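You operate a simulated robot arm through the tools that you are given. There is no shell and no other tool. Be economical: measure what you need, move in short steps, check, and stop when the job is done.

The job below is to be done with a simulated two-armed robot. You get a single attempt, and the scene is never put back.

Task
Screw the cap back on the white bottle on the top of the filler table.

It is judged by the outcome, as a careful person would: the job done as asked, and still so three seconds after it is handed in. It fails if anything else is knocked over, pushed out of place, dropped, spilled or broken. Lids that push on must go on centred and level and be pressed home; caps that screw on are set level and turned clockwise until they are tight.

Robot
Two 7-joint arms with two-finger parallel grippers on one trunk, on a base that drives. Base frame: it is fixed to the floor where the robot stands at the start and does not move with it; the origin is under the middle of the robot, x ahead of it, y to its left, z up; the surface under the hand at the start is at about z = 70. Readings come in cm, degrees, newtons and seconds.
The left shoulder is at the start at [12.1, 17.4, 105.6], the right one opposite. With the tool pointing down near the work surface each hand reaches from about 32 to 76 cm from the robot's upright axis, wherever it stands, measured 20 degrees to its own side. Payload 3.6 kg a hand.
The tool frame of a hand sits at the grasp point between the pads (the TCP): z along the fingers, y along the line on which they close. The tips reach 3 cm beyond it. Largest opening 11 cm; finger width 2, thickness 1; the body of the gripper, 4.8 by 11.2 cm, starts 5.5 cm behind the TCP.
Orientation is that of the tool frame in the base frame, as a unit quaternion [x, y, z, w]. With the fingers straight down and closing along the base's y, the tool's x points along the base's -x, its y along +y and its z along -z.

Tools
- The arms move only by the tool servo_tool. It takes "left_steps", "right_steps" or both (then of equal length, played together; a hand with none holds still); each is one flat list of numbers, 7 for each row, row after row: the shift along the base's x, y, z in units of 25 mm (1.0 is 25 mm), then the turn, a rotation vector about the base's x, y, z in units of 4 degrees (1.0 is 4 degrees), then the gripper command, from -1 (shut) to 1 (fully open), values between in proportion. In form: [x, y, z, wx, wy, wz, gripper, x, y, z, wx, wy, wz, gripper, ...]. A call has 1 to 20 rows; each row shifts and turns the commanded pose from where the row before left it. A call with a number of a shift or a turn outside -1 to 1 is refused whole. A row lasts 0.2 s, in which the tool goes at most 5 cm and 8.6 degrees; a call with a longer step from one row to the next is refused whole, and so is a gripper value outside its range. A pose out of reach is approached as far as the arm can. The call stops where the force on the tool passes 40 N (or 10 N more than at its start, if that is more) or the arm is blocked; 0.2 s more then pass. Each finger travels about 15.3 cm/s and halts on what it meets, pressing with about 21 N; the grip force reading is that of the motor and also rises with nothing between the fingers. The clock runs only during rows and for 0.2 s after the last one: add rows that do not move to give the fingers time. The reply holds the time, the measured pose of the TCP, the force on the tool along the base axes, the opening and the grip force, in the units named above and with some noise, with the torque about the TCP (base axes, N m) and any sound that the robot's microphone picked up, and new pictures: "pictures" is both (left out), scene, wrist or none (wrist: the cameras of the hands that moved).
- Cameras (640 x 400 px; columns grow to the right, rows downward): "scene" is now at [22.93, -0.6, 123.27]; the picture's right is [-0.07, -1.00, 0.00], its down [-0.52, 0.03, -0.85] and it looks along [0.85, -0.06, -0.52] (base axes); focal length 214 px, centre (320, 200). "left" rides on the left gripper at [7.3, -1.7, -10.3] in its tool frame; the picture's right is [0.23, 0.97, 0.00], its down [-0.76, 0.18, -0.62] and it looks along [-0.61, 0.14, 0.78] (tool axes); focal length 222 px, centre (320, 200). "right" rides on the right gripper at [7.2, 1.7, -10.3] in its tool frame; the picture's right is [-0.23, 0.97, 0.00], its down [-0.76, -0.18, -0.62] and it looks along [-0.61, -0.14, 0.78] (tool axes); focal length 222 px, centre (320, 200). There is no depth. A picture from a camera that has moved, and an enlarged one, comes with that camera's place and axes in the base frame and with its lens.
- move_column(by): slides the trunk up (or, below 0, down) by that many cm; the arms and the scene camera ride with it, the base frame stays. It gives what a move gives, with no picture.
- steer(legs): drives the robot by 1 to 6 legs, each [ahead, left, turn to the left] in cm, cm and degrees, along the robot's own axes; the way and the turn of a leg run together, so that a leg with both is an arc; at most 150 cm and 180 degrees a leg. The arms and the cameras ride along, it lands a little off, and it stops where it bumps. It gives what a move gives, and a new picture of the scene camera.
- aim_head(pan, tilt): turns the head with the scene camera to pan (to the left, within 86 degrees either way) and tilt (down, from -29 to 69), counted from straight ahead of the robot. It gives what a move gives, and a new picture of the scene camera.
- enlarge(camera, box): a new picture of the part [left, top, right, bottom] of that camera's present view, enlarged. No time passes.
- job_done(): hands the job in; it is judged then, once.

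Go step by step. Nothing tells you exact positions but the pictures and the camera data: compare them with the known pose of the tool, close in by small moves and look again before you grip or let go. The budget is 120 turns and 260 pictures, counting those below and the enlarged ones. Unless the task says otherwise, let go and move clear before handing in, and close with one line.

The tools are called after "Request:" as a command line: name --argument value ..., lists and objects as JSON in quotes. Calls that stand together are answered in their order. servo_tool: Moves the arms, as the interface text tells. Its arguments: {"type":"object","properties":{"left_steps":{"type":"array"},"right_steps":{"type":"array"},"pictures":{"type":"string","enum":["both","scene","wrist","none"]}},"required":[]} The other tools are called the same way: move_column (by) slides the trunk up or down; steer (legs) drives the base; aim_head (pan, tilt) turns the head that bears the scene camera; enlarge (camera, box) takes an enlarged picture of a part of a camera's view; job_done () hands the job in.

At the start:

```text
time_s: 0.0
left_eef_pos: [48.46, 22.17, 104.6]
left_ee_rot: [-0.001, 1.0, 0.0, 0.0]
left_contact_force: [-0.5, -0.1, 1.2]
left_moment: [-0.02, 0.01, -0.01]
left_width: 11.0
left_grip_force: 0.0
right_eef_pos: [34.78, -22.01, 111.24]
right_ee_rot: [0.0, 1.0, 0.0, -0.001]
right_contact_force: [0.4, -0.2, -1.2]
right_moment: [0.03, -0.01, 0.01]
right_width: 11.0
right_grip_force: 0.1
trunk travel left (down, up): [-17.5, 58.8]
robot x, y, heading: [-0.35, 0.11, 0.1]
head pan, tilt: [-3.8, 31.5]
```

scene: 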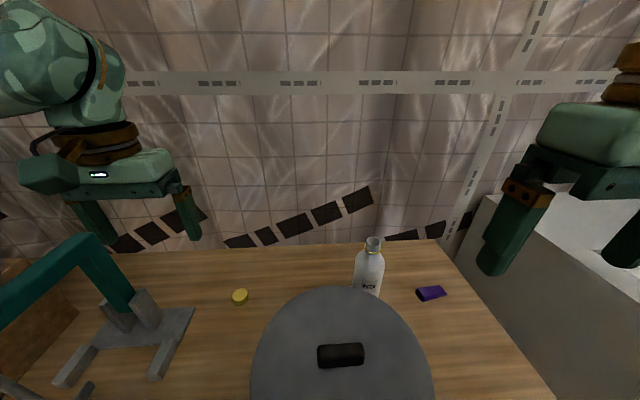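
right: 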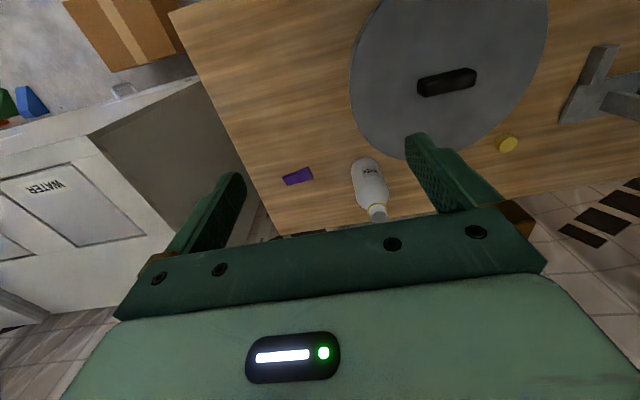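
left: 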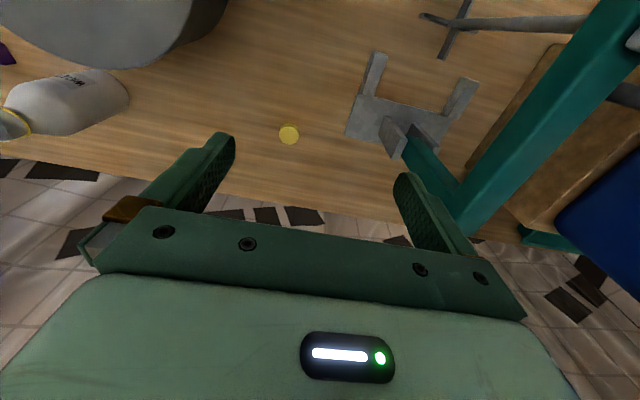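

I see a white bottle with an open neck, a yellow cap to its left on the table, and a big grey lidded object nearer to me. I'll zoom in to measure positions.

Request:
enlarge --camera "scene" --box '[200, 220, 460, 380]'

Request:
enlarge --camera "left" --box '[0, 0, 320, 200]'

Request:
enlarge --camera "right" --box '[270, 50, 550, 240]'

```text
2.46 times, centred on (330, 300) of scene
camera zoom: at [22.93, -0.6, 123.27], right [-0.07, -1.0, 0.0], down [-0.52, 0.03, -0.85], along [0.85, -0.06, -0.52], focal length 528 px, centre (295, -46)
```

zoom: 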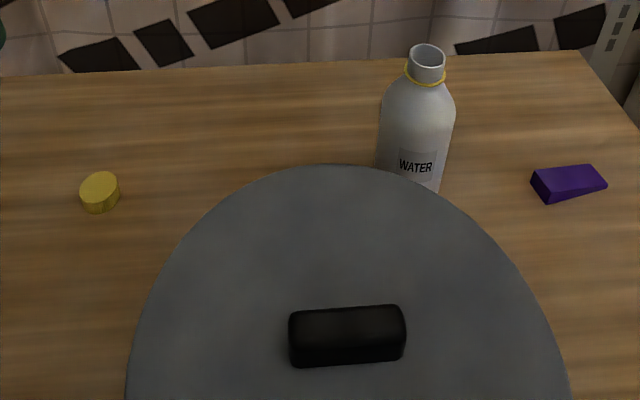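

```text
2.00 times, centred on (160, 100) of left
camera zoom: at [41.26, 20.53, 115.03], right [-0.23, 0.97, 0.0], down [0.76, 0.18, 0.62], along [0.61, 0.14, -0.78], focal length 444 px, centre (640, 400)
```

zoom: 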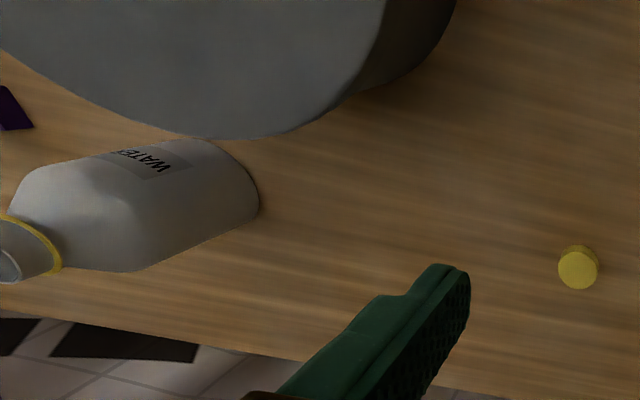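

```text
2.11 times, centred on (410, 145) of right
camera zoom: at [27.53, -20.31, 121.81], right [0.23, 0.97, 0.0], down [0.76, -0.18, 0.62], along [0.61, -0.14, -0.78], focal length 468 px, centre (130, 316)
```

zoom: 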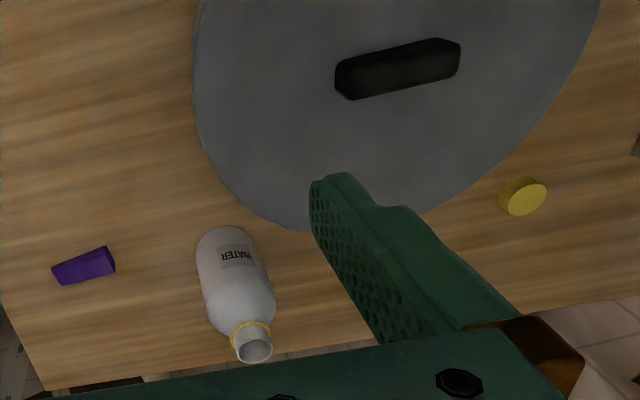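

The cap lies at about (60.7, 18.3) and the bottle mouth at about (59.5, -15.7, 89.5). A big pot stands at about (37.5, -5) with its top near z 87, so I'll check the surroundings on both sides before moving.

Request:
aim_head --pan 28 --tilt 38

Request:
aim_head --pan -28 --tilt 42

```text
time_s: 1.0
left_eef_pos: [48.39, 22.16, 104.74]
left_ee_rot: [-0.001, 1.0, 0.0, 0.0]
left_contact_force: [-0.4, -0.8, 0.0]
left_moment: [-0.02, 0.0, -0.01]
left_width: 11.02
left_grip_force: 0.0
right_eef_pos: [34.85, -22.05, 111.31]
right_ee_rot: [0.001, 1.0, 0.0, -0.001]
right_contact_force: [0.1, -0.1, -0.6]
right_moment: [-0.01, -0.01, 0.01]
right_width: 11.02
right_grip_force: 0.0
trunk travel left (down, up): [-17.5, 58.8]
robot x, y, heading: [-0.14, 0.36, 0.3]
head pan, tilt: [28.0, 38.0]
camera scene: at [21.6, 4.04, 122.28], right [0.47, -0.88, 0.0], down [-0.54, -0.29, -0.79], along [0.7, 0.37, -0.62], focal length 214 px, centre (320, 200)
```

scene: 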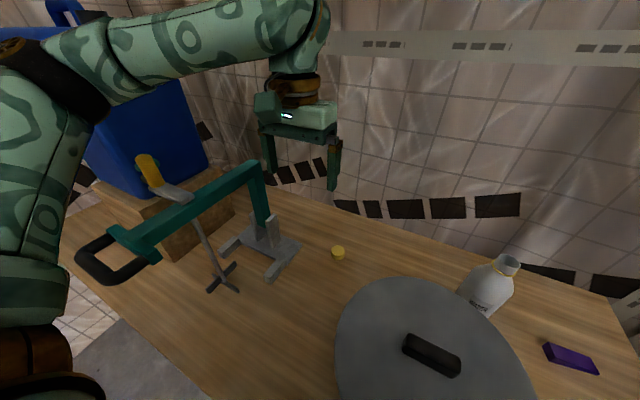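

```text
time_s: 2.2
left_eef_pos: [48.44, 22.1, 104.57]
left_ee_rot: [-0.002, 1.0, 0.0, 0.0]
left_contact_force: [-0.3, -0.4, -0.1]
left_moment: [-0.02, 0.0, 0.0]
left_width: 11.0
left_grip_force: 0.1
right_eef_pos: [34.75, -21.94, 111.22]
right_ee_rot: [0.0, 1.0, 0.001, -0.001]
right_contact_force: [1.1, 0.1, 1.2]
right_moment: [-0.02, -0.01, 0.03]
right_width: 11.0
right_grip_force: 0.3
trunk travel left (down, up): [-17.5, 58.8]
robot x, y, heading: [-0.13, -0.16, -0.0]
head pan, tilt: [-28.0, 42.0]
camera scene: at [21.36, -3.92, 121.68], right [-0.47, -0.88, 0.0], down [-0.59, 0.31, -0.74], along [0.66, -0.35, -0.67], focal length 214 px, centre (320, 200)
```

scene: 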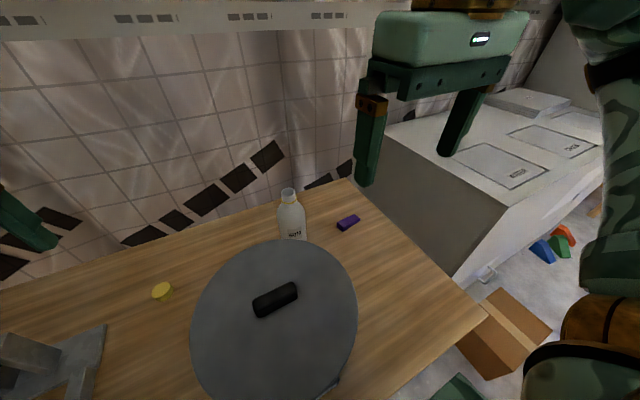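

The surroundings are clear: the press is left of y ≈ 28 and the cabinet is right of y ≈ -50. I'll bring the left hand above the cap.

Request:
servo_tool --left_steps '[0.49, -0.152, -0.784, 0, 0, 0, 0.2, 0.49, -0.152, -0.784, 0, 0, 0, 0.2, 0.49, -0.152, -0.784, 0, 0, 0, 0.2, 0.49, -0.152, -0.784, 0, 0, 0, 0.2, 0.49, -0.152, -0.784, 0, 0, 0, 0.2, 0.49, -0.152, -0.784, 0, 0, 0, 0.2, 0.49, -0.152, -0.784, 0, 0, 0, 0.2, 0.49, -0.152, -0.784, 0, 0, 0, 0.2, 0.49, -0.152, -0.784, 0, 0, 0, 0.2, 0.49, -0.152, -0.784, 0, 0, 0, 0.2, 0, 0, 0, 0, 0, 0, 0.2]' --pictures "wrist"

Request:
aim_head --pan 5 --tilt 42

```text
time_s: 4.6
left_eef_pos: [60.71, 18.45, 84.8]
left_ee_rot: [0.0, 1.0, 0.0, 0.0]
left_contact_force: [0.5, 0.2, -0.3]
left_moment: [0.01, -0.01, -0.01]
left_width: 6.62
left_grip_force: 0.0
right_eef_pos: [34.98, -21.99, 111.35]
right_ee_rot: [0.0, 1.0, -0.001, -0.001]
right_contact_force: [0.3, -0.1, 0.4]
right_moment: [-0.03, 0.01, 0.03]
right_width: 11.01
right_grip_force: 0.2
trunk travel left (down, up): [-17.5, 58.8]
robot x, y, heading: [0.28, 0.06, -0.1]
head pan, tilt: [-28.0, 42.0]
camera left: at [53.54, 16.86, 95.33], right [-0.23, 0.97, 0.0], down [0.76, 0.18, 0.62], along [0.61, 0.14, -0.78], focal length 222 px, centre (320, 200)
```

left: 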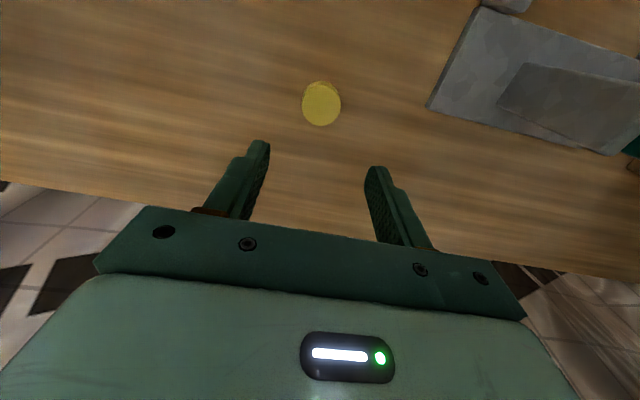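

```text
time_s: 5.6
left_eef_pos: [60.75, 18.44, 84.85]
left_ee_rot: [-0.001, 1.0, 0.001, 0.0]
left_contact_force: [-0.9, 0.2, 0.6]
left_moment: [-0.02, 0.01, 0.01]
left_width: 6.6
left_grip_force: 0.1
right_eef_pos: [34.82, -21.86, 111.32]
right_ee_rot: [0.0, 1.0, 0.0, -0.001]
right_contact_force: [0.1, 0.5, 0.1]
right_moment: [0.02, -0.04, 0.0]
right_width: 11.0
right_grip_force: 0.0
trunk travel left (down, up): [-17.5, 58.8]
robot x, y, heading: [-0.33, -0.08, 0.1]
head pan, tilt: [5.0, 42.0]
camera scene: at [22.31, 0.72, 121.68], right [0.09, -1.0, 0.0], down [-0.67, -0.06, -0.74], along [0.74, 0.06, -0.67], focal length 214 px, centre (320, 200)
```

scene: 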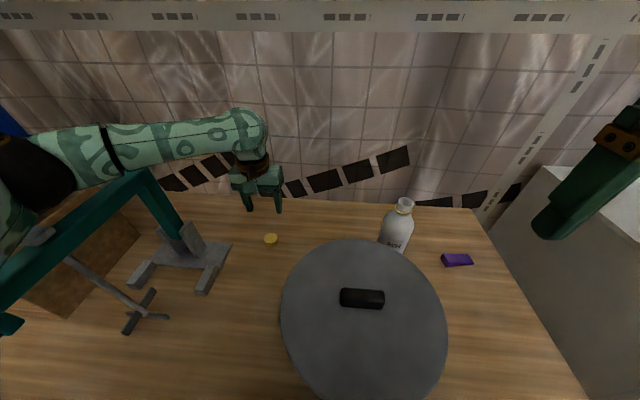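

The cap is almost directly beneath the hand. I'll zoom in for its height and which way up it lies.

Request:
enlarge --camera "left" --box '[280, 70, 360, 140]'

Request:
enlarge --camera "scene" --box '[230, 190, 310, 250]'

Request:
enlarge --camera "scene" --box '[360, 185, 440, 260]'

```text
5.71 times, centred on (320, 105) of left
camera zoom: at [53.52, 16.87, 95.37], right [-0.23, 0.97, 0.0], down [0.76, 0.18, 0.62], along [0.61, 0.14, -0.78], focal length 1269 px, centre (320, 743)
```

zoom: 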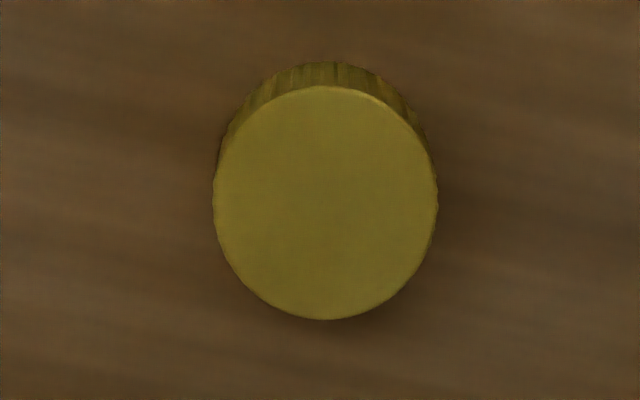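

```text
6.67 times, centred on (270, 220) of scene
camera zoom: at [22.31, 0.72, 121.68], right [0.09, -1.0, 0.0], down [-0.67, -0.06, -0.74], along [0.74, 0.06, -0.67], focal length 1430 px, centre (653, 67)
```

zoom: 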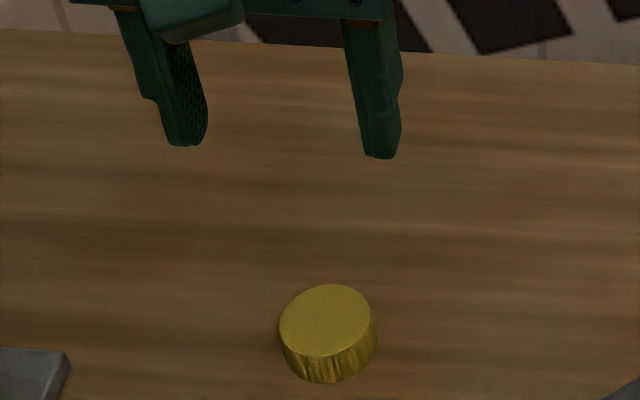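

```text
5.33 times, centred on (400, 222) of scene
camera zoom: at [22.31, 0.72, 121.68], right [0.09, -1.0, 0.0], down [-0.67, -0.06, -0.74], along [0.74, 0.06, -0.67], focal length 1144 px, centre (-107, 80)
```

zoom: 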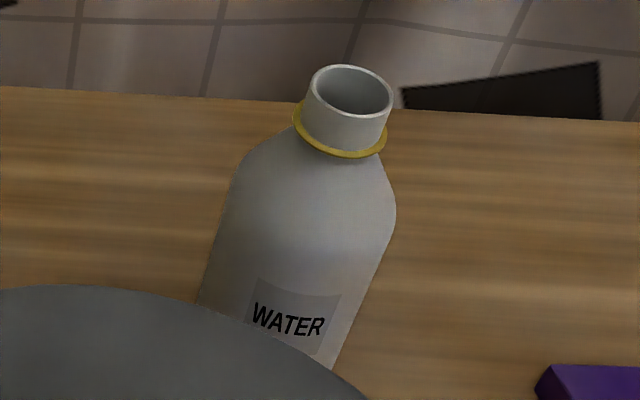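

The cap is upright, about 4 cm wide and 1.8 cm high, centred at (60.1, 18.3). I'll descend around it.

Request:
servo_tool --left_steps '[-0.034, -0.006, -0.65, 0, 0, 0, 0.2, -0.034, -0.006, -0.65, 0, 0, 0, 0.2, -0.034, -0.006, -0.65, 0, 0, 0, 0.2, -0.034, -0.006, -0.65, 0, 0, 0, 0.2, -0.034, -0.006, -0.65, 0, 0, 0, 0.2, -0.034, -0.006, -0.65, 0, 0, 0, 0.2, -0.034, -0.006, -0.6, 0, 0, 0, 0.2, 0, 0, 0, 0, 0, 0, 0.2]'

```text
time_s: 7.3
left_eef_pos: [63.7, 18.85, 82.69]
left_ee_rot: [-0.007, 0.996, 0.005, 0.086]
left_contact_force: [0.2, 0.3, 0.2]
left_moment: [0.0, 0.01, -0.02]
left_width: 6.57
left_grip_force: 0.2
right_eef_pos: [33.92, -22.49, 111.27]
right_ee_rot: [-0.003, 1.0, 0.004, 0.005]
right_contact_force: [0.0, 0.8, -0.3]
right_moment: [0.0, 0.02, -0.01]
right_width: 11.0
right_grip_force: 0.1
trunk travel left (down, up): [-17.5, 58.8]
robot x, y, heading: [-0.16, 0.27, 0.2]
head pan, tilt: [5.0, 42.0]
stopped in row 8 (left hand): the arm was blocked; the commanded pose is now the measured one
camera scene: at [21.13, 0.07, 121.86], right [0.09, -1.0, -0.01], down [-0.66, -0.06, -0.75], along [0.75, 0.08, -0.66], focal length 214 px, centre (320, 200)
camera left: at [54.86, 16.98, 91.71], right [-0.24, 0.97, -0.03], down [0.64, 0.18, 0.75], along [0.73, 0.16, -0.67], focal length 222 px, centre (320, 200)
```

scene: 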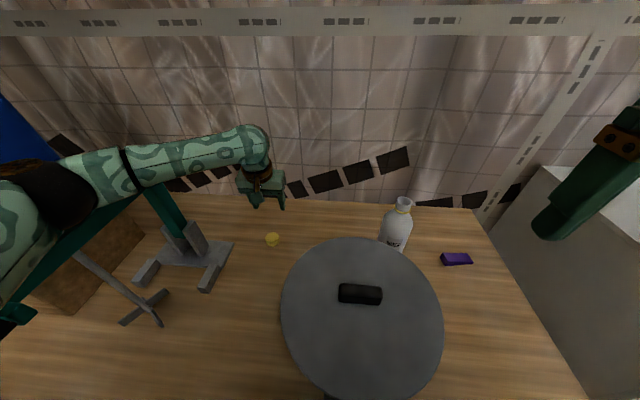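
left: 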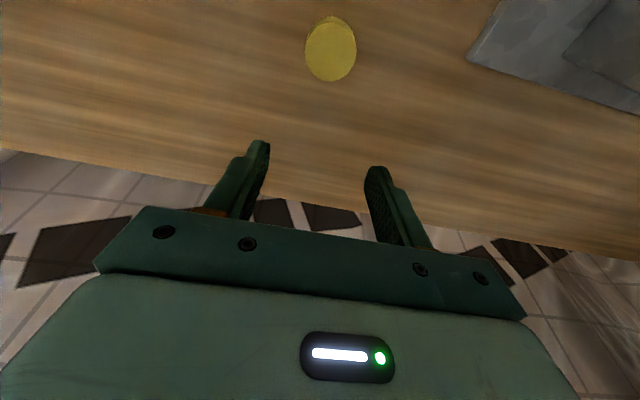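

The left elbow came down on the press's teal arm and was blocked. I'll lift straight back off the way I came and check that nothing shifted.

Request:
servo_tool --left_steps '[-0.3, 0, 0.5, 0, 0, 0, 0.2, -0.4, 0, 0.7, 0, 0, 0, 0.2, -0.4, 0, 0.7, 0, 0, 0, 0.2, -0.3, 0, 0.8, 0, 0, 0, 0.2, 0, 0, 0.8, 0, 0, 0, 0.2, 0, 0, 0.8, 0, 0, 0, 0.2, 0, 0, 0, 0, 0, 0, 0.2]' --pictures "none"

Request:
aim_head --pan 28 --tilt 38

```text
time_s: 8.9
left_eef_pos: [60.72, 18.97, 91.97]
left_ee_rot: [-0.004, 0.997, 0.001, 0.071]
left_contact_force: [0.5, -0.4, 0.2]
left_moment: [-0.01, 0.0, -0.01]
left_width: 6.58
left_grip_force: 0.2
right_eef_pos: [34.87, -21.73, 111.26]
right_ee_rot: [-0.002, 1.0, 0.0, -0.001]
right_contact_force: [0.7, 0.2, -0.2]
right_moment: [0.04, -0.02, 0.01]
right_width: 11.0
right_grip_force: 0.0
trunk travel left (down, up): [-17.5, 58.8]
robot x, y, heading: [-0.05, -0.38, 0.2]
head pan, tilt: [5.0, 42.0]
```

```text
time_s: 9.8
left_eef_pos: [60.59, 18.88, 91.93]
left_ee_rot: [-0.003, 0.997, 0.002, 0.071]
left_contact_force: [-0.5, 1.1, 0.1]
left_moment: [0.01, -0.01, -0.02]
left_width: 6.6
left_grip_force: 0.1
right_eef_pos: [34.8, -21.81, 111.42]
right_ee_rot: [-0.002, 1.0, 0.0, -0.001]
right_contact_force: [-0.5, -0.2, -0.2]
right_moment: [-0.01, 0.0, 0.0]
right_width: 10.97
right_grip_force: 0.1
trunk travel left (down, up): [-17.5, 58.8]
robot x, y, heading: [-0.12, 0.14, 0.0]
head pan, tilt: [28.0, 38.0]
camera scene: at [21.62, 4.2, 122.27], right [0.47, -0.88, 0.0], down [-0.54, -0.29, -0.79], along [0.69, 0.37, -0.62], focal length 214 px, centre (320, 200)
```

scene: 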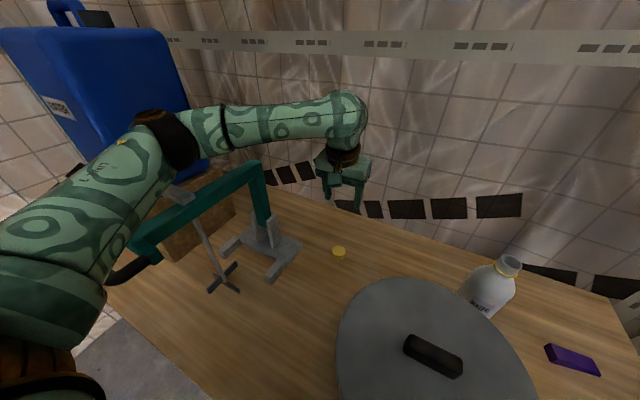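

The press hasn't moved. I'll raise the trunk so the elbow clears it, then shift the base to the right.

Request:
move_column --by 20

Request:
steer --legs '[[0, -15, 0]]'

```text
time_s: 12.0
left_eef_pos: [60.83, 18.85, 111.76]
left_ee_rot: [-0.003, 0.997, 0.001, 0.071]
left_contact_force: [-0.3, -0.9, -0.2]
left_moment: [0.03, -0.04, 0.02]
left_width: 6.6
left_grip_force: 0.1
right_eef_pos: [34.97, -21.73, 131.33]
right_ee_rot: [-0.002, 1.0, 0.0, -0.002]
right_contact_force: [0.1, 0.7, -0.8]
right_moment: [0.0, 0.01, 0.03]
right_width: 11.02
right_grip_force: 0.0
trunk travel left (down, up): [-37.5, 38.8]
robot x, y, heading: [0.24, 0.18, 0.1]
head pan, tilt: [28.0, 38.0]
```

```text
time_s: 13.3
left_eef_pos: [59.05, 5.72, 111.98]
left_ee_rot: [-0.015, 0.997, 0.002, 0.073]
left_contact_force: [1.0, 0.8, 2.6]
left_moment: [-0.02, 0.04, 0.01]
left_width: 6.62
left_grip_force: 0.1
right_eef_pos: [34.29, -35.45, 131.32]
right_ee_rot: [-0.013, 1.0, 0.001, 0.0]
right_contact_force: [-0.4, -0.2, 0.0]
right_moment: [-0.02, 0.02, -0.04]
right_width: 11.01
right_grip_force: 0.0
trunk travel left (down, up): [-37.5, 38.8]
robot x, y, heading: [-0.48, -14.28, 1.3]
head pan, tilt: [28.0, 38.0]
camera scene: at [11.39, -10.07, 142.89], right [0.49, -0.87, 0.0], down [-0.54, -0.3, -0.79], along [0.69, 0.39, -0.61], focal length 214 px, centre (320, 200)
```

scene: 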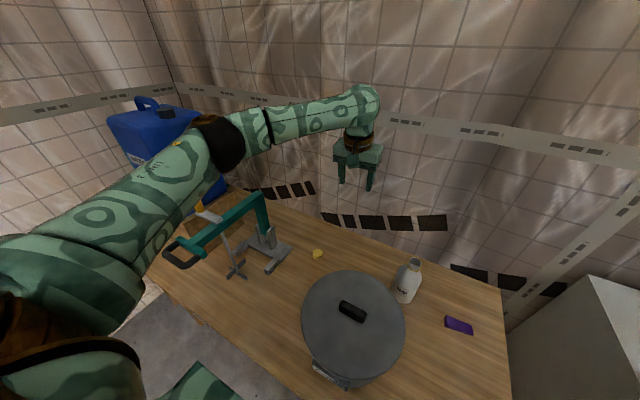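

The trunk is up and the base has shifted. Now I'll move the left hand back over the cap, levelling it on the way.

Request:
servo_tool --left_steps '[0.037, 0.42, -0.9, 0, 0.17, 0, 0.2, 0.037, 0.42, -0.9, 0, 0.17, 0, 0.2, 0.037, 0.42, -0.9, 0, 0.17, 0, 0.2, 0.037, 0.42, -0.9, 0, 0.17, 0, 0.2, 0.037, 0.42, -0.9, 0, 0.17, 0, 0.2, 0.037, 0.42, -0.9, 0, 0.17, 0, 0.2, 0.037, 0.42, -0.9, 0, 0.17, 0, 0.2, 0.037, 0.42, -0.9, 0, 0.17, 0, 0.2, 0.037, 0.42, -0.9, 0, 0.17, 0, 0.2, 0.037, 0.42, -0.9, 0, 0.17, 0, 0.2, 0.037, 0.42, -0.9, 0, 0.17, 0, 0.2, 0.037, 0.42, -0.9, 0, 0.17, 0, 0.2, 0, 0, 0, 0, 0, 0, 0.2]'

```text
time_s: 16.1
left_eef_pos: [59.15, 18.6, 85.18]
left_ee_rot: [-0.015, 1.0, 0.003, 0.002]
left_contact_force: [0.1, 0.3, 0.6]
left_moment: [-0.03, -0.01, 0.0]
left_width: 6.56
left_grip_force: 0.1
left hand out of reach, approached as far as the arm can: row 12
right_eef_pos: [34.31, -35.25, 131.24]
right_ee_rot: [-0.012, 1.0, 0.001, -0.001]
right_contact_force: [-0.2, -0.8, -0.4]
right_moment: [-0.01, 0.0, 0.03]
right_width: 11.0
right_grip_force: 0.2
trunk travel left (down, up): [-37.5, 38.8]
robot x, y, heading: [-1.54, -14.56, 1.7]
head pan, tilt: [28.0, 38.0]
camera scene: at [11.55, -9.87, 142.84], right [0.49, -0.87, 0.0], down [-0.54, -0.3, -0.79], along [0.69, 0.39, -0.62], focal length 214 px, centre (320, 200)
camera left: at [52.02, 16.8, 95.56], right [-0.26, 0.97, 0.01], down [0.75, 0.2, 0.63], along [0.61, 0.16, -0.78], focal length 222 px, centre (320, 200)
```

scene: 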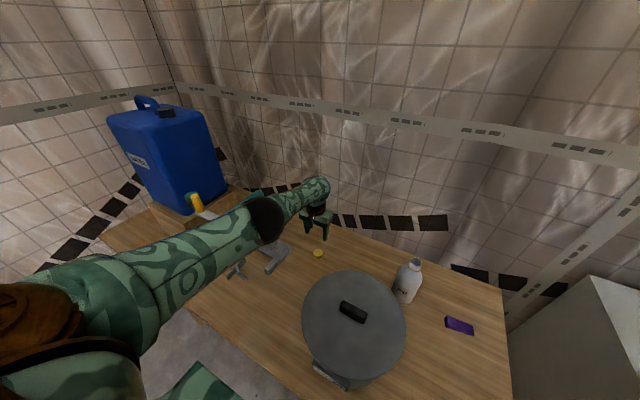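
left: 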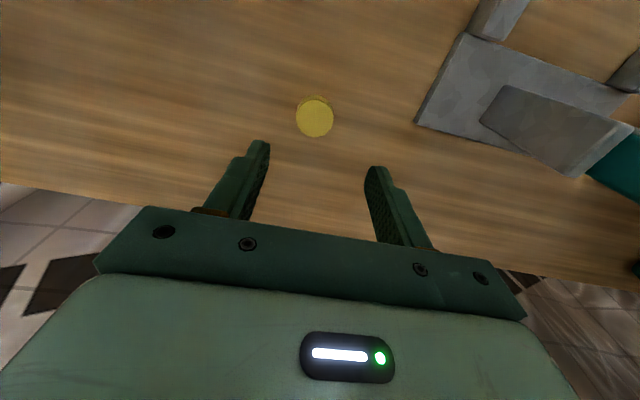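

The reach is slightly short here. The arm is nearly straight and high over the press, so I'll lower the trunk a little.

Request:
move_column --by -8

Request:
aim_head --pan 35 --tilt 40

Request:
enlarge --camera "left" --box '[180, 0, 460, 180]'

```text
time_s: 17.3
left_eef_pos: [58.78, 19.52, 74.46]
left_ee_rot: [-0.02, 0.999, 0.002, -0.025]
left_contact_force: [-0.5, -0.5, 0.0]
left_moment: [0.0, 0.0, -0.02]
left_width: 6.6
left_grip_force: 0.0
right_eef_pos: [34.51, -34.79, 123.34]
right_ee_rot: [-0.018, 1.0, 0.0, 0.002]
right_contact_force: [0.5, 0.2, 0.4]
right_moment: [-0.03, -0.04, -0.02]
right_width: 10.98
right_grip_force: 0.0
trunk travel left (down, up): [-29.5, 46.8]
robot x, y, heading: [-0.97, -14.53, 2.0]
head pan, tilt: [28.0, 38.0]
```

```text
time_s: 18.0
left_eef_pos: [58.78, 19.57, 74.29]
left_ee_rot: [-0.019, 0.999, 0.002, -0.025]
left_contact_force: [0.1, -0.7, 0.0]
left_moment: [0.03, 0.01, 0.02]
left_width: 6.61
left_grip_force: 0.1
right_eef_pos: [34.47, -34.77, 123.4]
right_ee_rot: [-0.019, 1.0, 0.001, 0.0]
right_contact_force: [1.5, 0.7, -0.2]
right_moment: [0.01, 0.01, 0.02]
right_width: 10.99
right_grip_force: 0.2
trunk travel left (down, up): [-29.5, 46.8]
robot x, y, heading: [-0.71, -14.09, 2.2]
head pan, tilt: [35.0, 40.0]
camera scene: at [13.8, -8.62, 134.42], right [0.6, -0.8, 0.0], down [-0.51, -0.39, -0.77], along [0.61, 0.46, -0.64], focal length 214 px, centre (320, 200)
```

scene: 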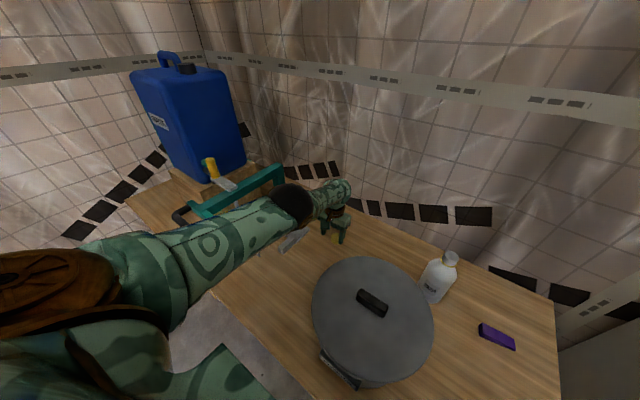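

```text
2.22 times, centred on (320, 90) of left
camera zoom: at [52.16, 17.62, 85.04], right [-0.27, 0.96, 0.02], down [0.78, 0.21, 0.58], along [0.56, 0.17, -0.81], focal length 494 px, centre (320, 444)
```

zoom: 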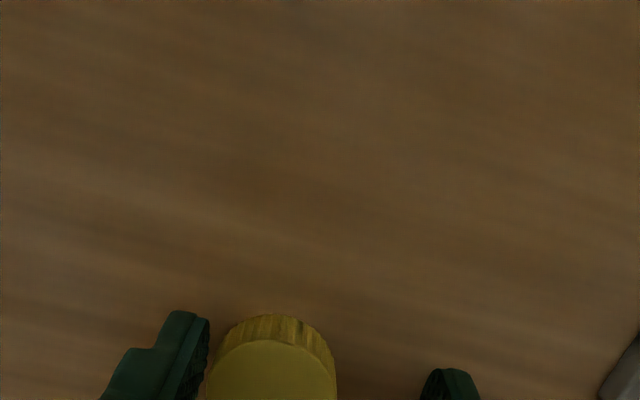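

The hand is now low around the cap, with the cap nearer the right finger. Before going on I'll check that the arm isn't touching the press.

Request:
enlarge --camera "scene" --box '[160, 130, 380, 280]'

Request:
enlarge --camera "left" --box '[0, 0, 640, 400]'

```text
2.67 times, centred on (270, 205) of scene
camera zoom: at [13.8, -8.62, 134.42], right [0.6, -0.8, 0.0], down [-0.51, -0.39, -0.77], along [0.61, 0.46, -0.64], focal length 572 px, centre (453, 187)
```

zoom: 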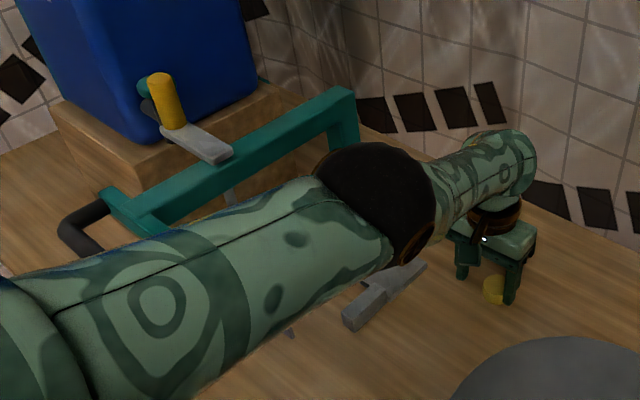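

```text
1.00 times, centred on (320, 200) of left (not enlarged: the box is as wide or as high as the picture)
camera zoom: at [52.16, 17.62, 85.04], right [-0.27, 0.96, 0.02], down [0.78, 0.21, 0.58], along [0.56, 0.17, -0.81], focal length 222 px, centre (320, 200)
```

zoom: 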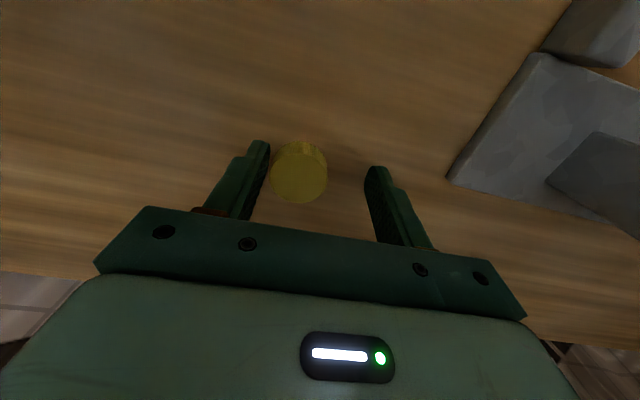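

The arm looks clear of the press. I'll centre on the cap at about (59.9, 18.4), level the hand, and lower it.

Request:
servo_tool --left_steps '[0.15, -0.15, 0, 0, -0.24, 0, 0.2, 0.15, -0.15, 0, 0, -0.24, 0, 0.2, 0.15, -0.15, 0, 0, -0.24, 0, 0.2, 0, 0, -0.18, 0, 0, 0, 0.2, 0, 0, -0.18, 0, 0, 0, 0.2, 0, 0, 0, 0, 0, 0, 0.2, 0, 0, 0, 0, 0, 0, 0.2]' --pictures "wrist"

```text
time_s: 19.6
left_eef_pos: [59.61, 18.53, 73.66]
left_ee_rot: [-0.02, 1.0, 0.002, 0.0]
left_contact_force: [-0.7, 0.1, -0.2]
left_moment: [0.0, -0.03, 0.01]
left_width: 6.61
left_grip_force: 0.0
left hand out of reach, approached as far as the arm can: row 5
right_eef_pos: [34.71, -34.77, 123.29]
right_ee_rot: [-0.019, 1.0, -0.001, 0.0]
right_contact_force: [-0.3, -0.5, 0.7]
right_moment: [-0.01, 0.01, 0.02]
right_width: 10.98
right_grip_force: 0.1
trunk travel left (down, up): [-29.5, 46.8]
robot x, y, heading: [-1.02, -14.1, 2.3]
head pan, tilt: [35.0, 40.0]
camera left: at [52.46, 16.62, 83.94], right [-0.27, 0.96, 0.0], down [0.75, 0.21, 0.62], along [0.6, 0.17, -0.78], focal length 222 px, centre (320, 200)
```

left: 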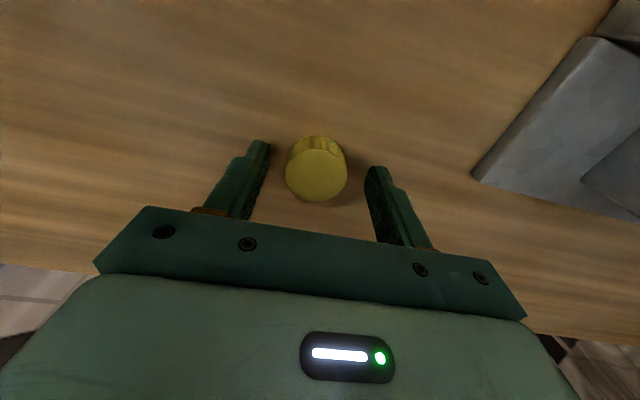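

The cap is centred between the fingers and the tips are about 1 cm below its top. Closing.

Request:
servo_tool --left_steps '[0, 0, 0, 0, 0, 0, -1, 0, 0, 0, 0, 0, 0, -1, 0, 0, 0, 0, 0, 0, -1]' --pictures "wrist"

```text
time_s: 20.4
left_eef_pos: [59.57, 18.58, 73.47]
left_ee_rot: [-0.02, 1.0, 0.002, 0.0]
left_contact_force: [-0.4, 0.7, 0.9]
left_moment: [-0.07, -0.08, -0.01]
left_width: 3.82
left_grip_force: 20.5
right_eef_pos: [34.63, -34.69, 123.45]
right_ee_rot: [-0.019, 1.0, 0.0, 0.0]
right_contact_force: [-0.1, 1.0, -0.3]
right_moment: [-0.02, 0.03, -0.03]
right_width: 10.99
right_grip_force: 0.0
trunk travel left (down, up): [-29.5, 46.8]
robot x, y, heading: [-0.99, -14.36, 2.2]
head pan, tilt: [35.0, 40.0]
camera left: at [52.47, 16.63, 83.92], right [-0.27, 0.96, 0.0], down [0.75, 0.21, 0.62], along [0.6, 0.17, -0.78], focal length 222 px, centre (320, 200)
```

left: 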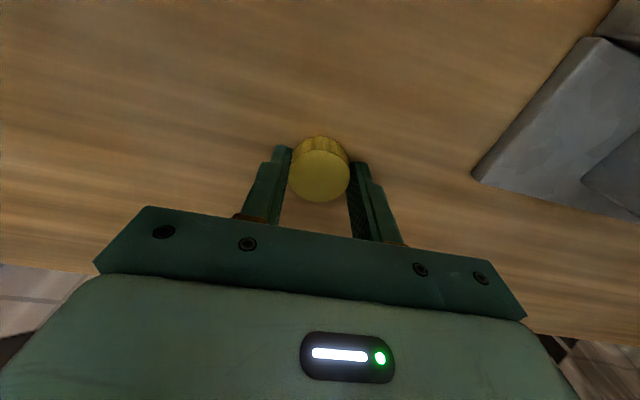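

The cap is gripped (3.8 cm). I'll lift it and bring it toward the middle, clear of the bottle for now.

Request:
servo_tool --left_steps '[0, 0, 0.5, 0, 0, 0, -1, 0, 0, 1, 0, 0, 0, -1, 0, 0, 1, 0, 0, 0, -1, 0, 0, 1, 0, 0, 0, -1, 0, 0, 1, 0, 0, 0, -1, 0, 0, 1, 0, 0, 0, -1, 0, 0, 1, 0, 0, 0, -1, 0, 0, 1, 0, 0, 0, -1, 0, 0, 1, 0, 0, 0, -1, 0, 0, 1, 0, 0, 0, -1, 0, 0, 1, 0, 0, 0, -1, 0, -0.8, 1, 0, 0, 0, -1, 0, -0.8, 0.5, 0, 0, 0, -1, 0, -0.8, 0, 0, 0, 0, -1, 0, -0.8, 0, 0, 0, 0, -1, 0, -0.8, 0, 0, 0, 0, -1, 0, -0.8, 0, 0, 0, 0, -1, 0, -0.8, 0, 0, 0, 0, -1, 0, 0, 0, 0, 0, 0, -1]' --pictures "wrist"

Request:
aim_head --pan -5 --tilt 42

```text
time_s: 24.4
left_eef_pos: [65.43, 5.33, 102.1]
left_ee_rot: [-0.021, 1.0, 0.001, 0.0]
left_contact_force: [0.2, 0.1, 0.5]
left_moment: [0.03, 0.01, -0.02]
left_width: 3.81
left_grip_force: 21.4
left hand out of reach, approached as far as the arm can: row 1, 2, 3, 4, 5, 6, 7, 9, 12
right_eef_pos: [34.72, -34.63, 123.36]
right_ee_rot: [-0.018, 1.0, 0.0, 0.0]
right_contact_force: [-0.7, 0.4, -0.4]
right_moment: [0.02, 0.01, -0.02]
right_width: 11.0
right_grip_force: 0.0
trunk travel left (down, up): [-29.5, 46.8]
robot x, y, heading: [-1.24, -14.05, 2.0]
head pan, tilt: [35.0, 40.0]
camera left: at [58.3, 3.47, 112.52], right [-0.27, 0.96, 0.0], down [0.75, 0.21, 0.62], along [0.6, 0.17, -0.78], focal length 222 px, centre (320, 200)
```

left: 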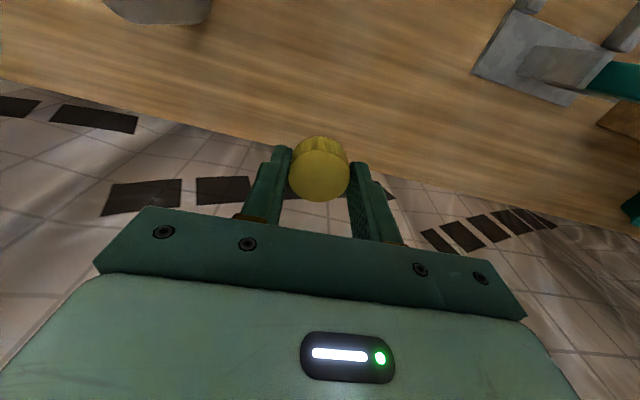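

```text
time_s: 25.4
left_eef_pos: [65.39, 5.3, 102.1]
left_ee_rot: [-0.021, 1.0, 0.002, 0.0]
left_contact_force: [-0.6, 0.9, -1.0]
left_moment: [-0.04, -0.08, -0.04]
left_width: 3.81
left_grip_force: 20.9
right_eef_pos: [34.54, -34.77, 123.4]
right_ee_rot: [-0.018, 1.0, 0.0, 0.0]
right_contact_force: [0.1, 0.1, 0.2]
right_moment: [-0.05, 0.02, 0.0]
right_width: 11.01
right_grip_force: 0.1
trunk travel left (down, up): [-29.5, 46.8]
robot x, y, heading: [-0.96, -14.17, 2.4]
head pan, tilt: [-5.0, 42.0]
camera scene: at [15.36, -14.17, 134.12], right [-0.05, -1.0, 0.0], down [-0.67, 0.03, -0.74], along [0.74, -0.04, -0.67], focal length 214 px, centre (320, 200)
```

scene: 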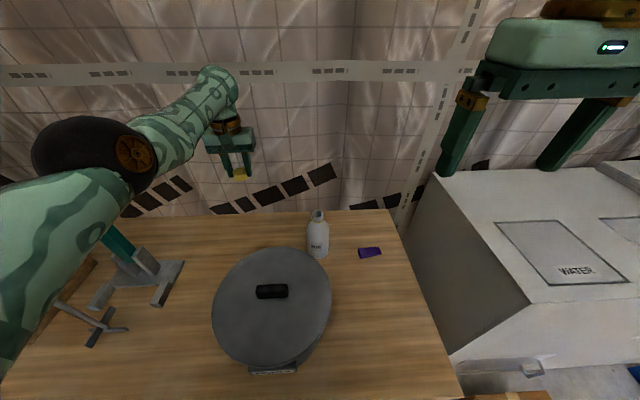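

The cap is held level. Next, the right hand should hold the bottle body, coming in diagonally from the front right, so I'll turn it 45° and lower it partway.

Request:
servo_tool --right_steps '[0.27, 0.03, -0.47, 0, 0, 0.977, 1, 0.27, 0.03, -0.47, 0, 0, 0.977, 1, 0.27, 0.03, -0.47, 0, 0, 0.977, 1, 0.27, 0.03, -0.47, 0, 0, 0.977, 1, 0.27, 0.03, -0.47, 0, 0, 0.977, 1, 0.27, 0.03, -0.47, 0, 0, 0.977, 1, 0.27, 0.03, -0.47, 0, 0, 0.977, 1, 0.27, 0.03, -0.47, 0, 0, 0.977, 1, 0.27, 0.03, -0.47, 0, 0, 0.977, 1, 0.27, 0.03, -0.47, 0, 0, 0.977, 1, 0.27, 0.03, -0.47, 0, 0, 0.977, 1]' --pictures "none"

Request:
servo_tool --right_steps '[0.2, 0.1, -0.4, 0.972, -0.972, 0, 1, 0.2, 0.1, -0.4, 0.972, -0.972, 0, 1, 0.2, 0.1, -0.4, 0.972, -0.972, 0, 1, 0.2, 0.1, -0.4, 0.972, -0.972, 0, 1, 0.2, 0.1, -0.4, 0.972, -0.972, 0, 1, 0.2, 0.1, -0.4, 0.972, -0.972, 0, 1, 0.2, 0.1, -0.4, 0.972, -0.972, 0, 1, 0.2, 0.1, -0.4, 0.972, -0.972, 0, 1, 0.2, 0.1, -0.4, 0.972, -0.972, 0, 1, 0.2, 0.1, -0.4, 0.972, -0.972, 0, 1]'

```text
time_s: 27.9
left_eef_pos: [65.39, 5.35, 102.18]
left_ee_rot: [-0.019, 1.0, 0.0, 0.002]
left_contact_force: [-1.2, 0.3, -0.1]
left_moment: [-0.06, -0.08, -0.01]
left_width: 3.8
left_grip_force: 21.4
right_eef_pos: [36.8, -36.52, 107.58]
right_ee_rot: [-0.268, 0.963, 0.0, 0.007]
right_contact_force: [-0.2, 1.4, 1.1]
right_moment: [-0.14, 0.04, -0.03]
right_width: 11.0
right_grip_force: 0.0
right hand out of reach, approached as far as the arm can: row 6, 7, 8, 9, 10, 11
trunk travel left (down, up): [-29.5, 46.8]
robot x, y, heading: [-0.9, -14.18, 1.9]
head pan, tilt: [-5.0, 42.0]
```

```text
time_s: 30.1
left_eef_pos: [65.37, 5.15, 102.16]
left_ee_rot: [-0.021, 1.0, 0.002, 0.0]
left_contact_force: [0.2, -1.3, -1.0]
left_moment: [0.01, 0.03, -0.01]
left_width: 3.82
left_grip_force: 20.7
right_eef_pos: [41.77, -34.22, 97.68]
right_ee_rot: [-0.251, 0.849, 0.228, 0.405]
right_contact_force: [0.3, -1.3, -0.6]
right_moment: [-0.01, 0.0, -0.01]
right_width: 11.01
right_grip_force: 0.0
trunk travel left (down, up): [-29.5, 46.8]
robot x, y, heading: [-1.09, -14.1, 2.0]
head pan, tilt: [-5.0, 42.0]
camera scene: at [15.31, -14.27, 134.13], right [-0.05, -1.0, 0.0], down [-0.67, 0.03, -0.74], along [0.74, -0.04, -0.67], focal length 214 px, centre (320, 200)
camera right: at [30.86, -40.78, 98.22], right [-0.47, 0.81, 0.36], down [0.17, -0.32, 0.93], along [0.87, 0.5, 0.02], focal length 222 px, centre (320, 200)
```

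scene: 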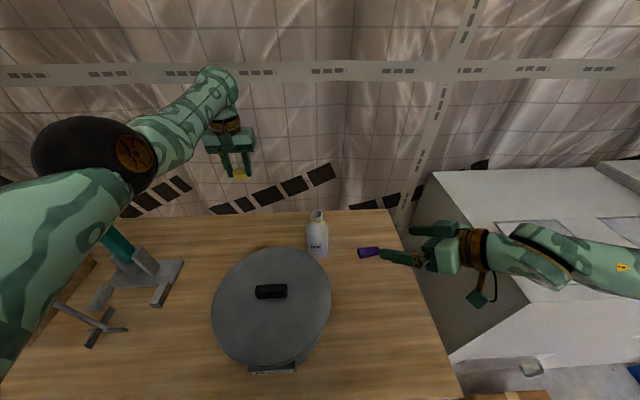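
right: 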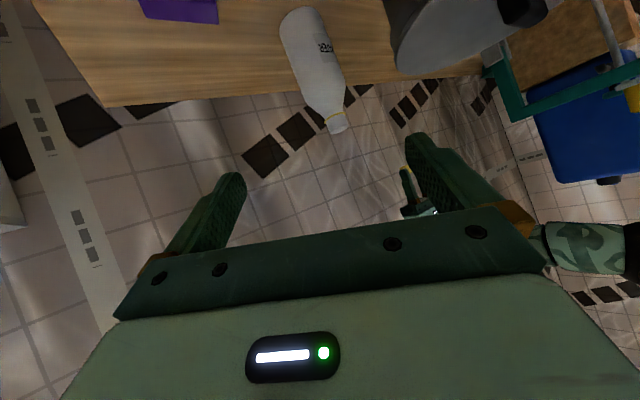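

The right hand points the way I want, apart from a small roll of about 13°. I'll correct that while moving to about 14 cm short of the bottle.

Request:
servo_tool --right_steps '[0.485, 0.51, -0.635, -0.23, -0.24, 0.23, 1, 0.485, 0.51, -0.635, -0.23, -0.24, 0.23, 1, 0.485, 0.51, -0.635, -0.23, -0.24, 0.23, 1, 0.485, 0.51, -0.635, -0.23, -0.24, 0.23, 1, 0.485, 0.51, -0.635, -0.23, -0.24, 0.23, 1, 0.485, 0.51, -0.635, -0.23, -0.24, 0.23, 1, 0.485, 0.51, -0.635, -0.23, -0.24, 0.23, 1, 0.485, 0.51, -0.635, -0.23, -0.24, 0.23, 1, 0, 0, 0, 0, 0, 0, 1]'

```text
time_s: 32.0
left_eef_pos: [65.43, 5.24, 102.1]
left_ee_rot: [-0.02, 1.0, 0.002, 0.0]
left_contact_force: [-0.6, 0.4, -0.4]
left_moment: [0.05, 0.04, 0.0]
left_width: 3.81
left_grip_force: 21.3
right_eef_pos: [51.38, -23.85, 84.77]
right_ee_rot: [-0.345, 0.815, 0.181, 0.429]
right_contact_force: [-0.5, -0.9, -0.4]
right_moment: [0.04, -0.02, 0.01]
right_width: 10.99
right_grip_force: 0.1
trunk travel left (down, up): [-29.5, 46.8]
robot x, y, heading: [-0.74, -13.86, 1.8]
head pan, tilt: [-5.0, 42.0]
camera scene: at [15.31, -14.23, 134.13], right [-0.05, -1.0, 0.0], down [-0.67, 0.03, -0.74], along [0.74, -0.04, -0.67], focal length 214 px, centre (320, 200)
camera right: at [41.29, -31.72, 84.94], right [-0.61, 0.77, 0.19], down [0.07, -0.18, 0.98], along [0.79, 0.61, 0.06], focal length 222 px, centre (320, 200)
```

scene: 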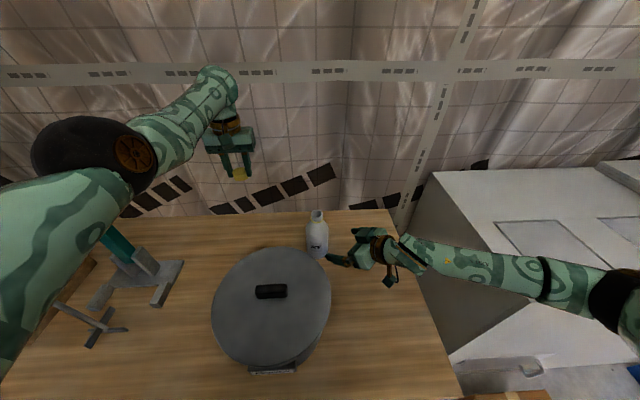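
right: 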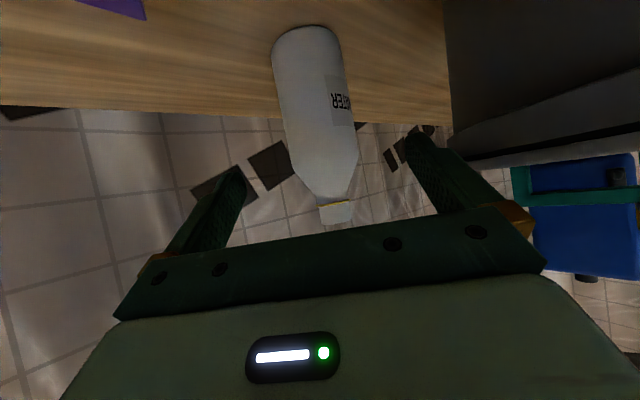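

The roll is fixed and the bottle sits between the fingers' lines. I'll refine its position with a zoom.

Request:
enlarge --camera "scene" --box '[270, 190, 390, 275]'

```text
4.71 times, centred on (330, 232) of scene
camera zoom: at [15.31, -14.23, 134.13], right [-0.05, -1.0, 0.0], down [-0.67, 0.03, -0.74], along [0.74, -0.04, -0.67], focal length 1009 px, centre (273, 47)
```

zoom: 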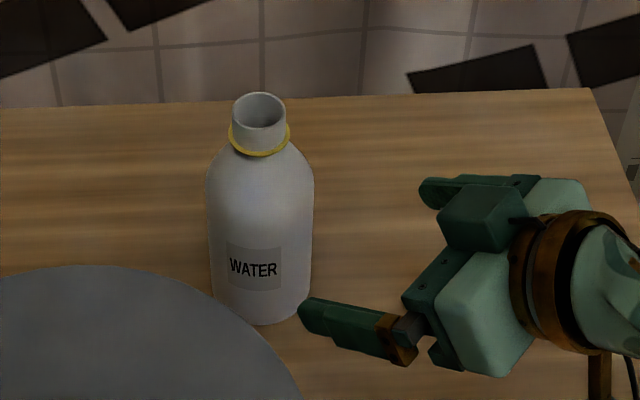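

The bottle axis is at about (59.8, -15.8), the body is 7.3 cm wide, and the mouth is at z ≈ 88.5–89. Advancing the right hand around the body.

Request:
servo_tool --right_steps '[0.415, 0.408, -0.39, 0, 0, 0, 1, 0.415, 0.408, -0.39, 0, 0, 0, 1, 0.415, 0.408, -0.39, 0, 0, 0, 1, 0.415, 0.408, -0.39, 0, 0, 0, 1, 0.415, 0.408, -0.39, 0, 0, 0, 1, 0.415, 0.408, -0.39, 0, 0, 0, 1, 0.415, 0.408, -0.39, 0, 0, 0, 1, 0.415, 0.408, -0.39, 0, 0, 0, 1, 0, 0, 0, 0, 0, 0, 1]'

Request:
enlarge --camera "scene" --box '[270, 190, 390, 275]'

```text
time_s: 34.0
left_eef_pos: [65.48, 5.3, 102.03]
left_ee_rot: [-0.02, 1.0, 0.002, 0.0]
left_contact_force: [0.1, -0.6, -0.5]
left_moment: [0.03, 0.04, -0.02]
left_width: 3.83
left_grip_force: 20.6
right_eef_pos: [59.7, -15.66, 76.99]
right_ee_rot: [-0.344, 0.816, 0.18, 0.428]
right_contact_force: [-1.7, -1.4, -0.1]
right_moment: [0.01, -0.09, -0.01]
right_width: 10.99
right_grip_force: 0.2
trunk travel left (down, up): [-29.5, 46.8]
robot x, y, heading: [-0.82, -14.12, 1.8]
head pan, tilt: [-5.0, 42.0]
camera scene: at [15.33, -14.22, 134.12], right [-0.05, -1.0, 0.0], down [-0.67, 0.03, -0.74], along [0.74, -0.04, -0.67], focal length 214 px, centre (320, 200)
camera right: at [49.61, -23.52, 77.1], right [-0.61, 0.77, 0.19], down [0.07, -0.18, 0.98], along [0.79, 0.61, 0.06], focal length 222 px, centre (320, 200)
```

scene: 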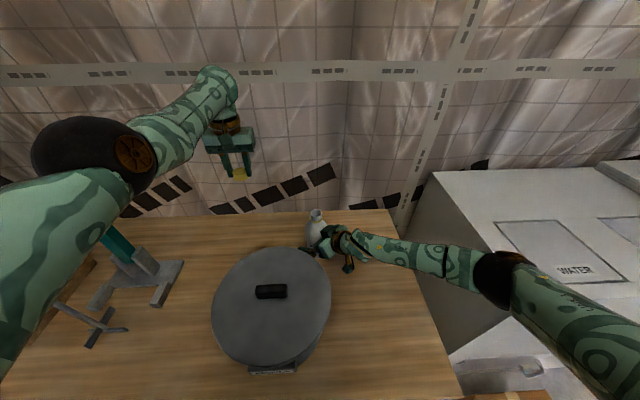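
right: 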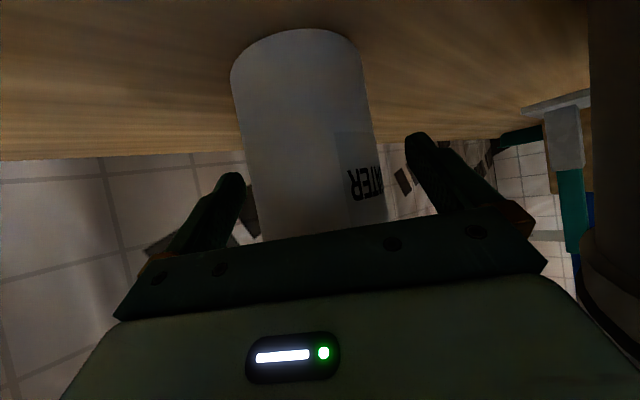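

```text
4.71 times, centred on (330, 232) of scene
camera zoom: at [15.33, -14.22, 134.12], right [-0.05, -1.0, 0.0], down [-0.67, 0.03, -0.74], along [0.74, -0.04, -0.67], focal length 1009 px, centre (273, 47)
```

zoom: 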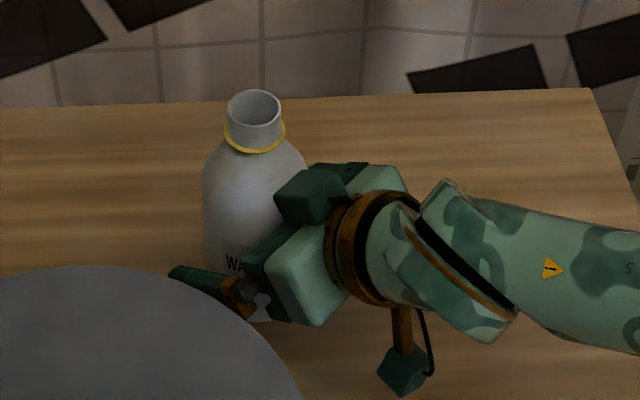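

The palm nudged the bottle by about 3 mm, so I'll back off 1 cm and then close gently on it.

Request:
servo_tool --right_steps '[-0.14, -0.14, 0, 0, 0, 0, 1, -0.14, -0.14, 0, 0, 0, 0, 1, 0, 0, 0, 0, 0, 0, 0.6, 0, 0, 0, 0, 0, 0, 0.4, 0, 0, 0, 0, 0, 0, 0.3, 0, 0, 0, 0, 0, 0, 0, 0, 0, 0, 0, 0, 0, -1, 0, 0, 0, 0, 0, 0, -1]' --pictures "wrist"

Request:
enlarge --camera "scene" --box '[270, 190, 390, 275]'

```text
time_s: 35.9
left_eef_pos: [65.44, 5.26, 102.17]
left_ee_rot: [-0.02, 1.0, 0.002, 0.0]
left_contact_force: [-0.5, -0.4, -0.5]
left_moment: [0.02, 0.02, -0.03]
left_width: 3.81
left_grip_force: 20.8
right_eef_pos: [58.91, -16.4, 77.13]
right_ee_rot: [-0.344, 0.815, 0.18, 0.429]
right_contact_force: [-2.0, -2.2, 2.4]
right_moment: [-0.24, -0.15, -0.1]
right_width: 7.05
right_grip_force: 21.4
trunk travel left (down, up): [-29.5, 46.8]
robot x, y, heading: [-1.3, -14.25, 1.9]
head pan, tilt: [-5.0, 42.0]
camera right: at [48.9, -24.25, 77.14], right [-0.61, 0.77, 0.19], down [0.07, -0.18, 0.98], along [0.79, 0.61, 0.06], focal length 222 px, centre (320, 200)
```

right: 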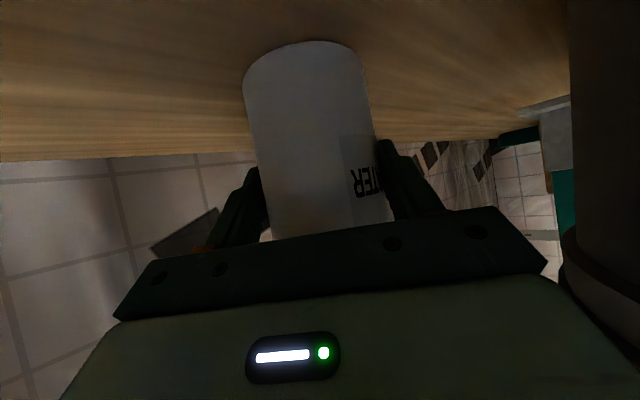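

```text
4.71 times, centred on (330, 232) of scene
camera zoom: at [15.32, -14.22, 134.13], right [-0.05, -1.0, 0.0], down [-0.67, 0.03, -0.74], along [0.74, -0.04, -0.67], focal length 1009 px, centre (273, 47)
```

zoom: 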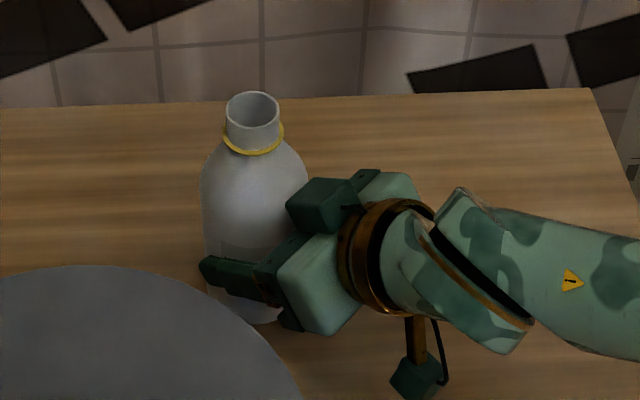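

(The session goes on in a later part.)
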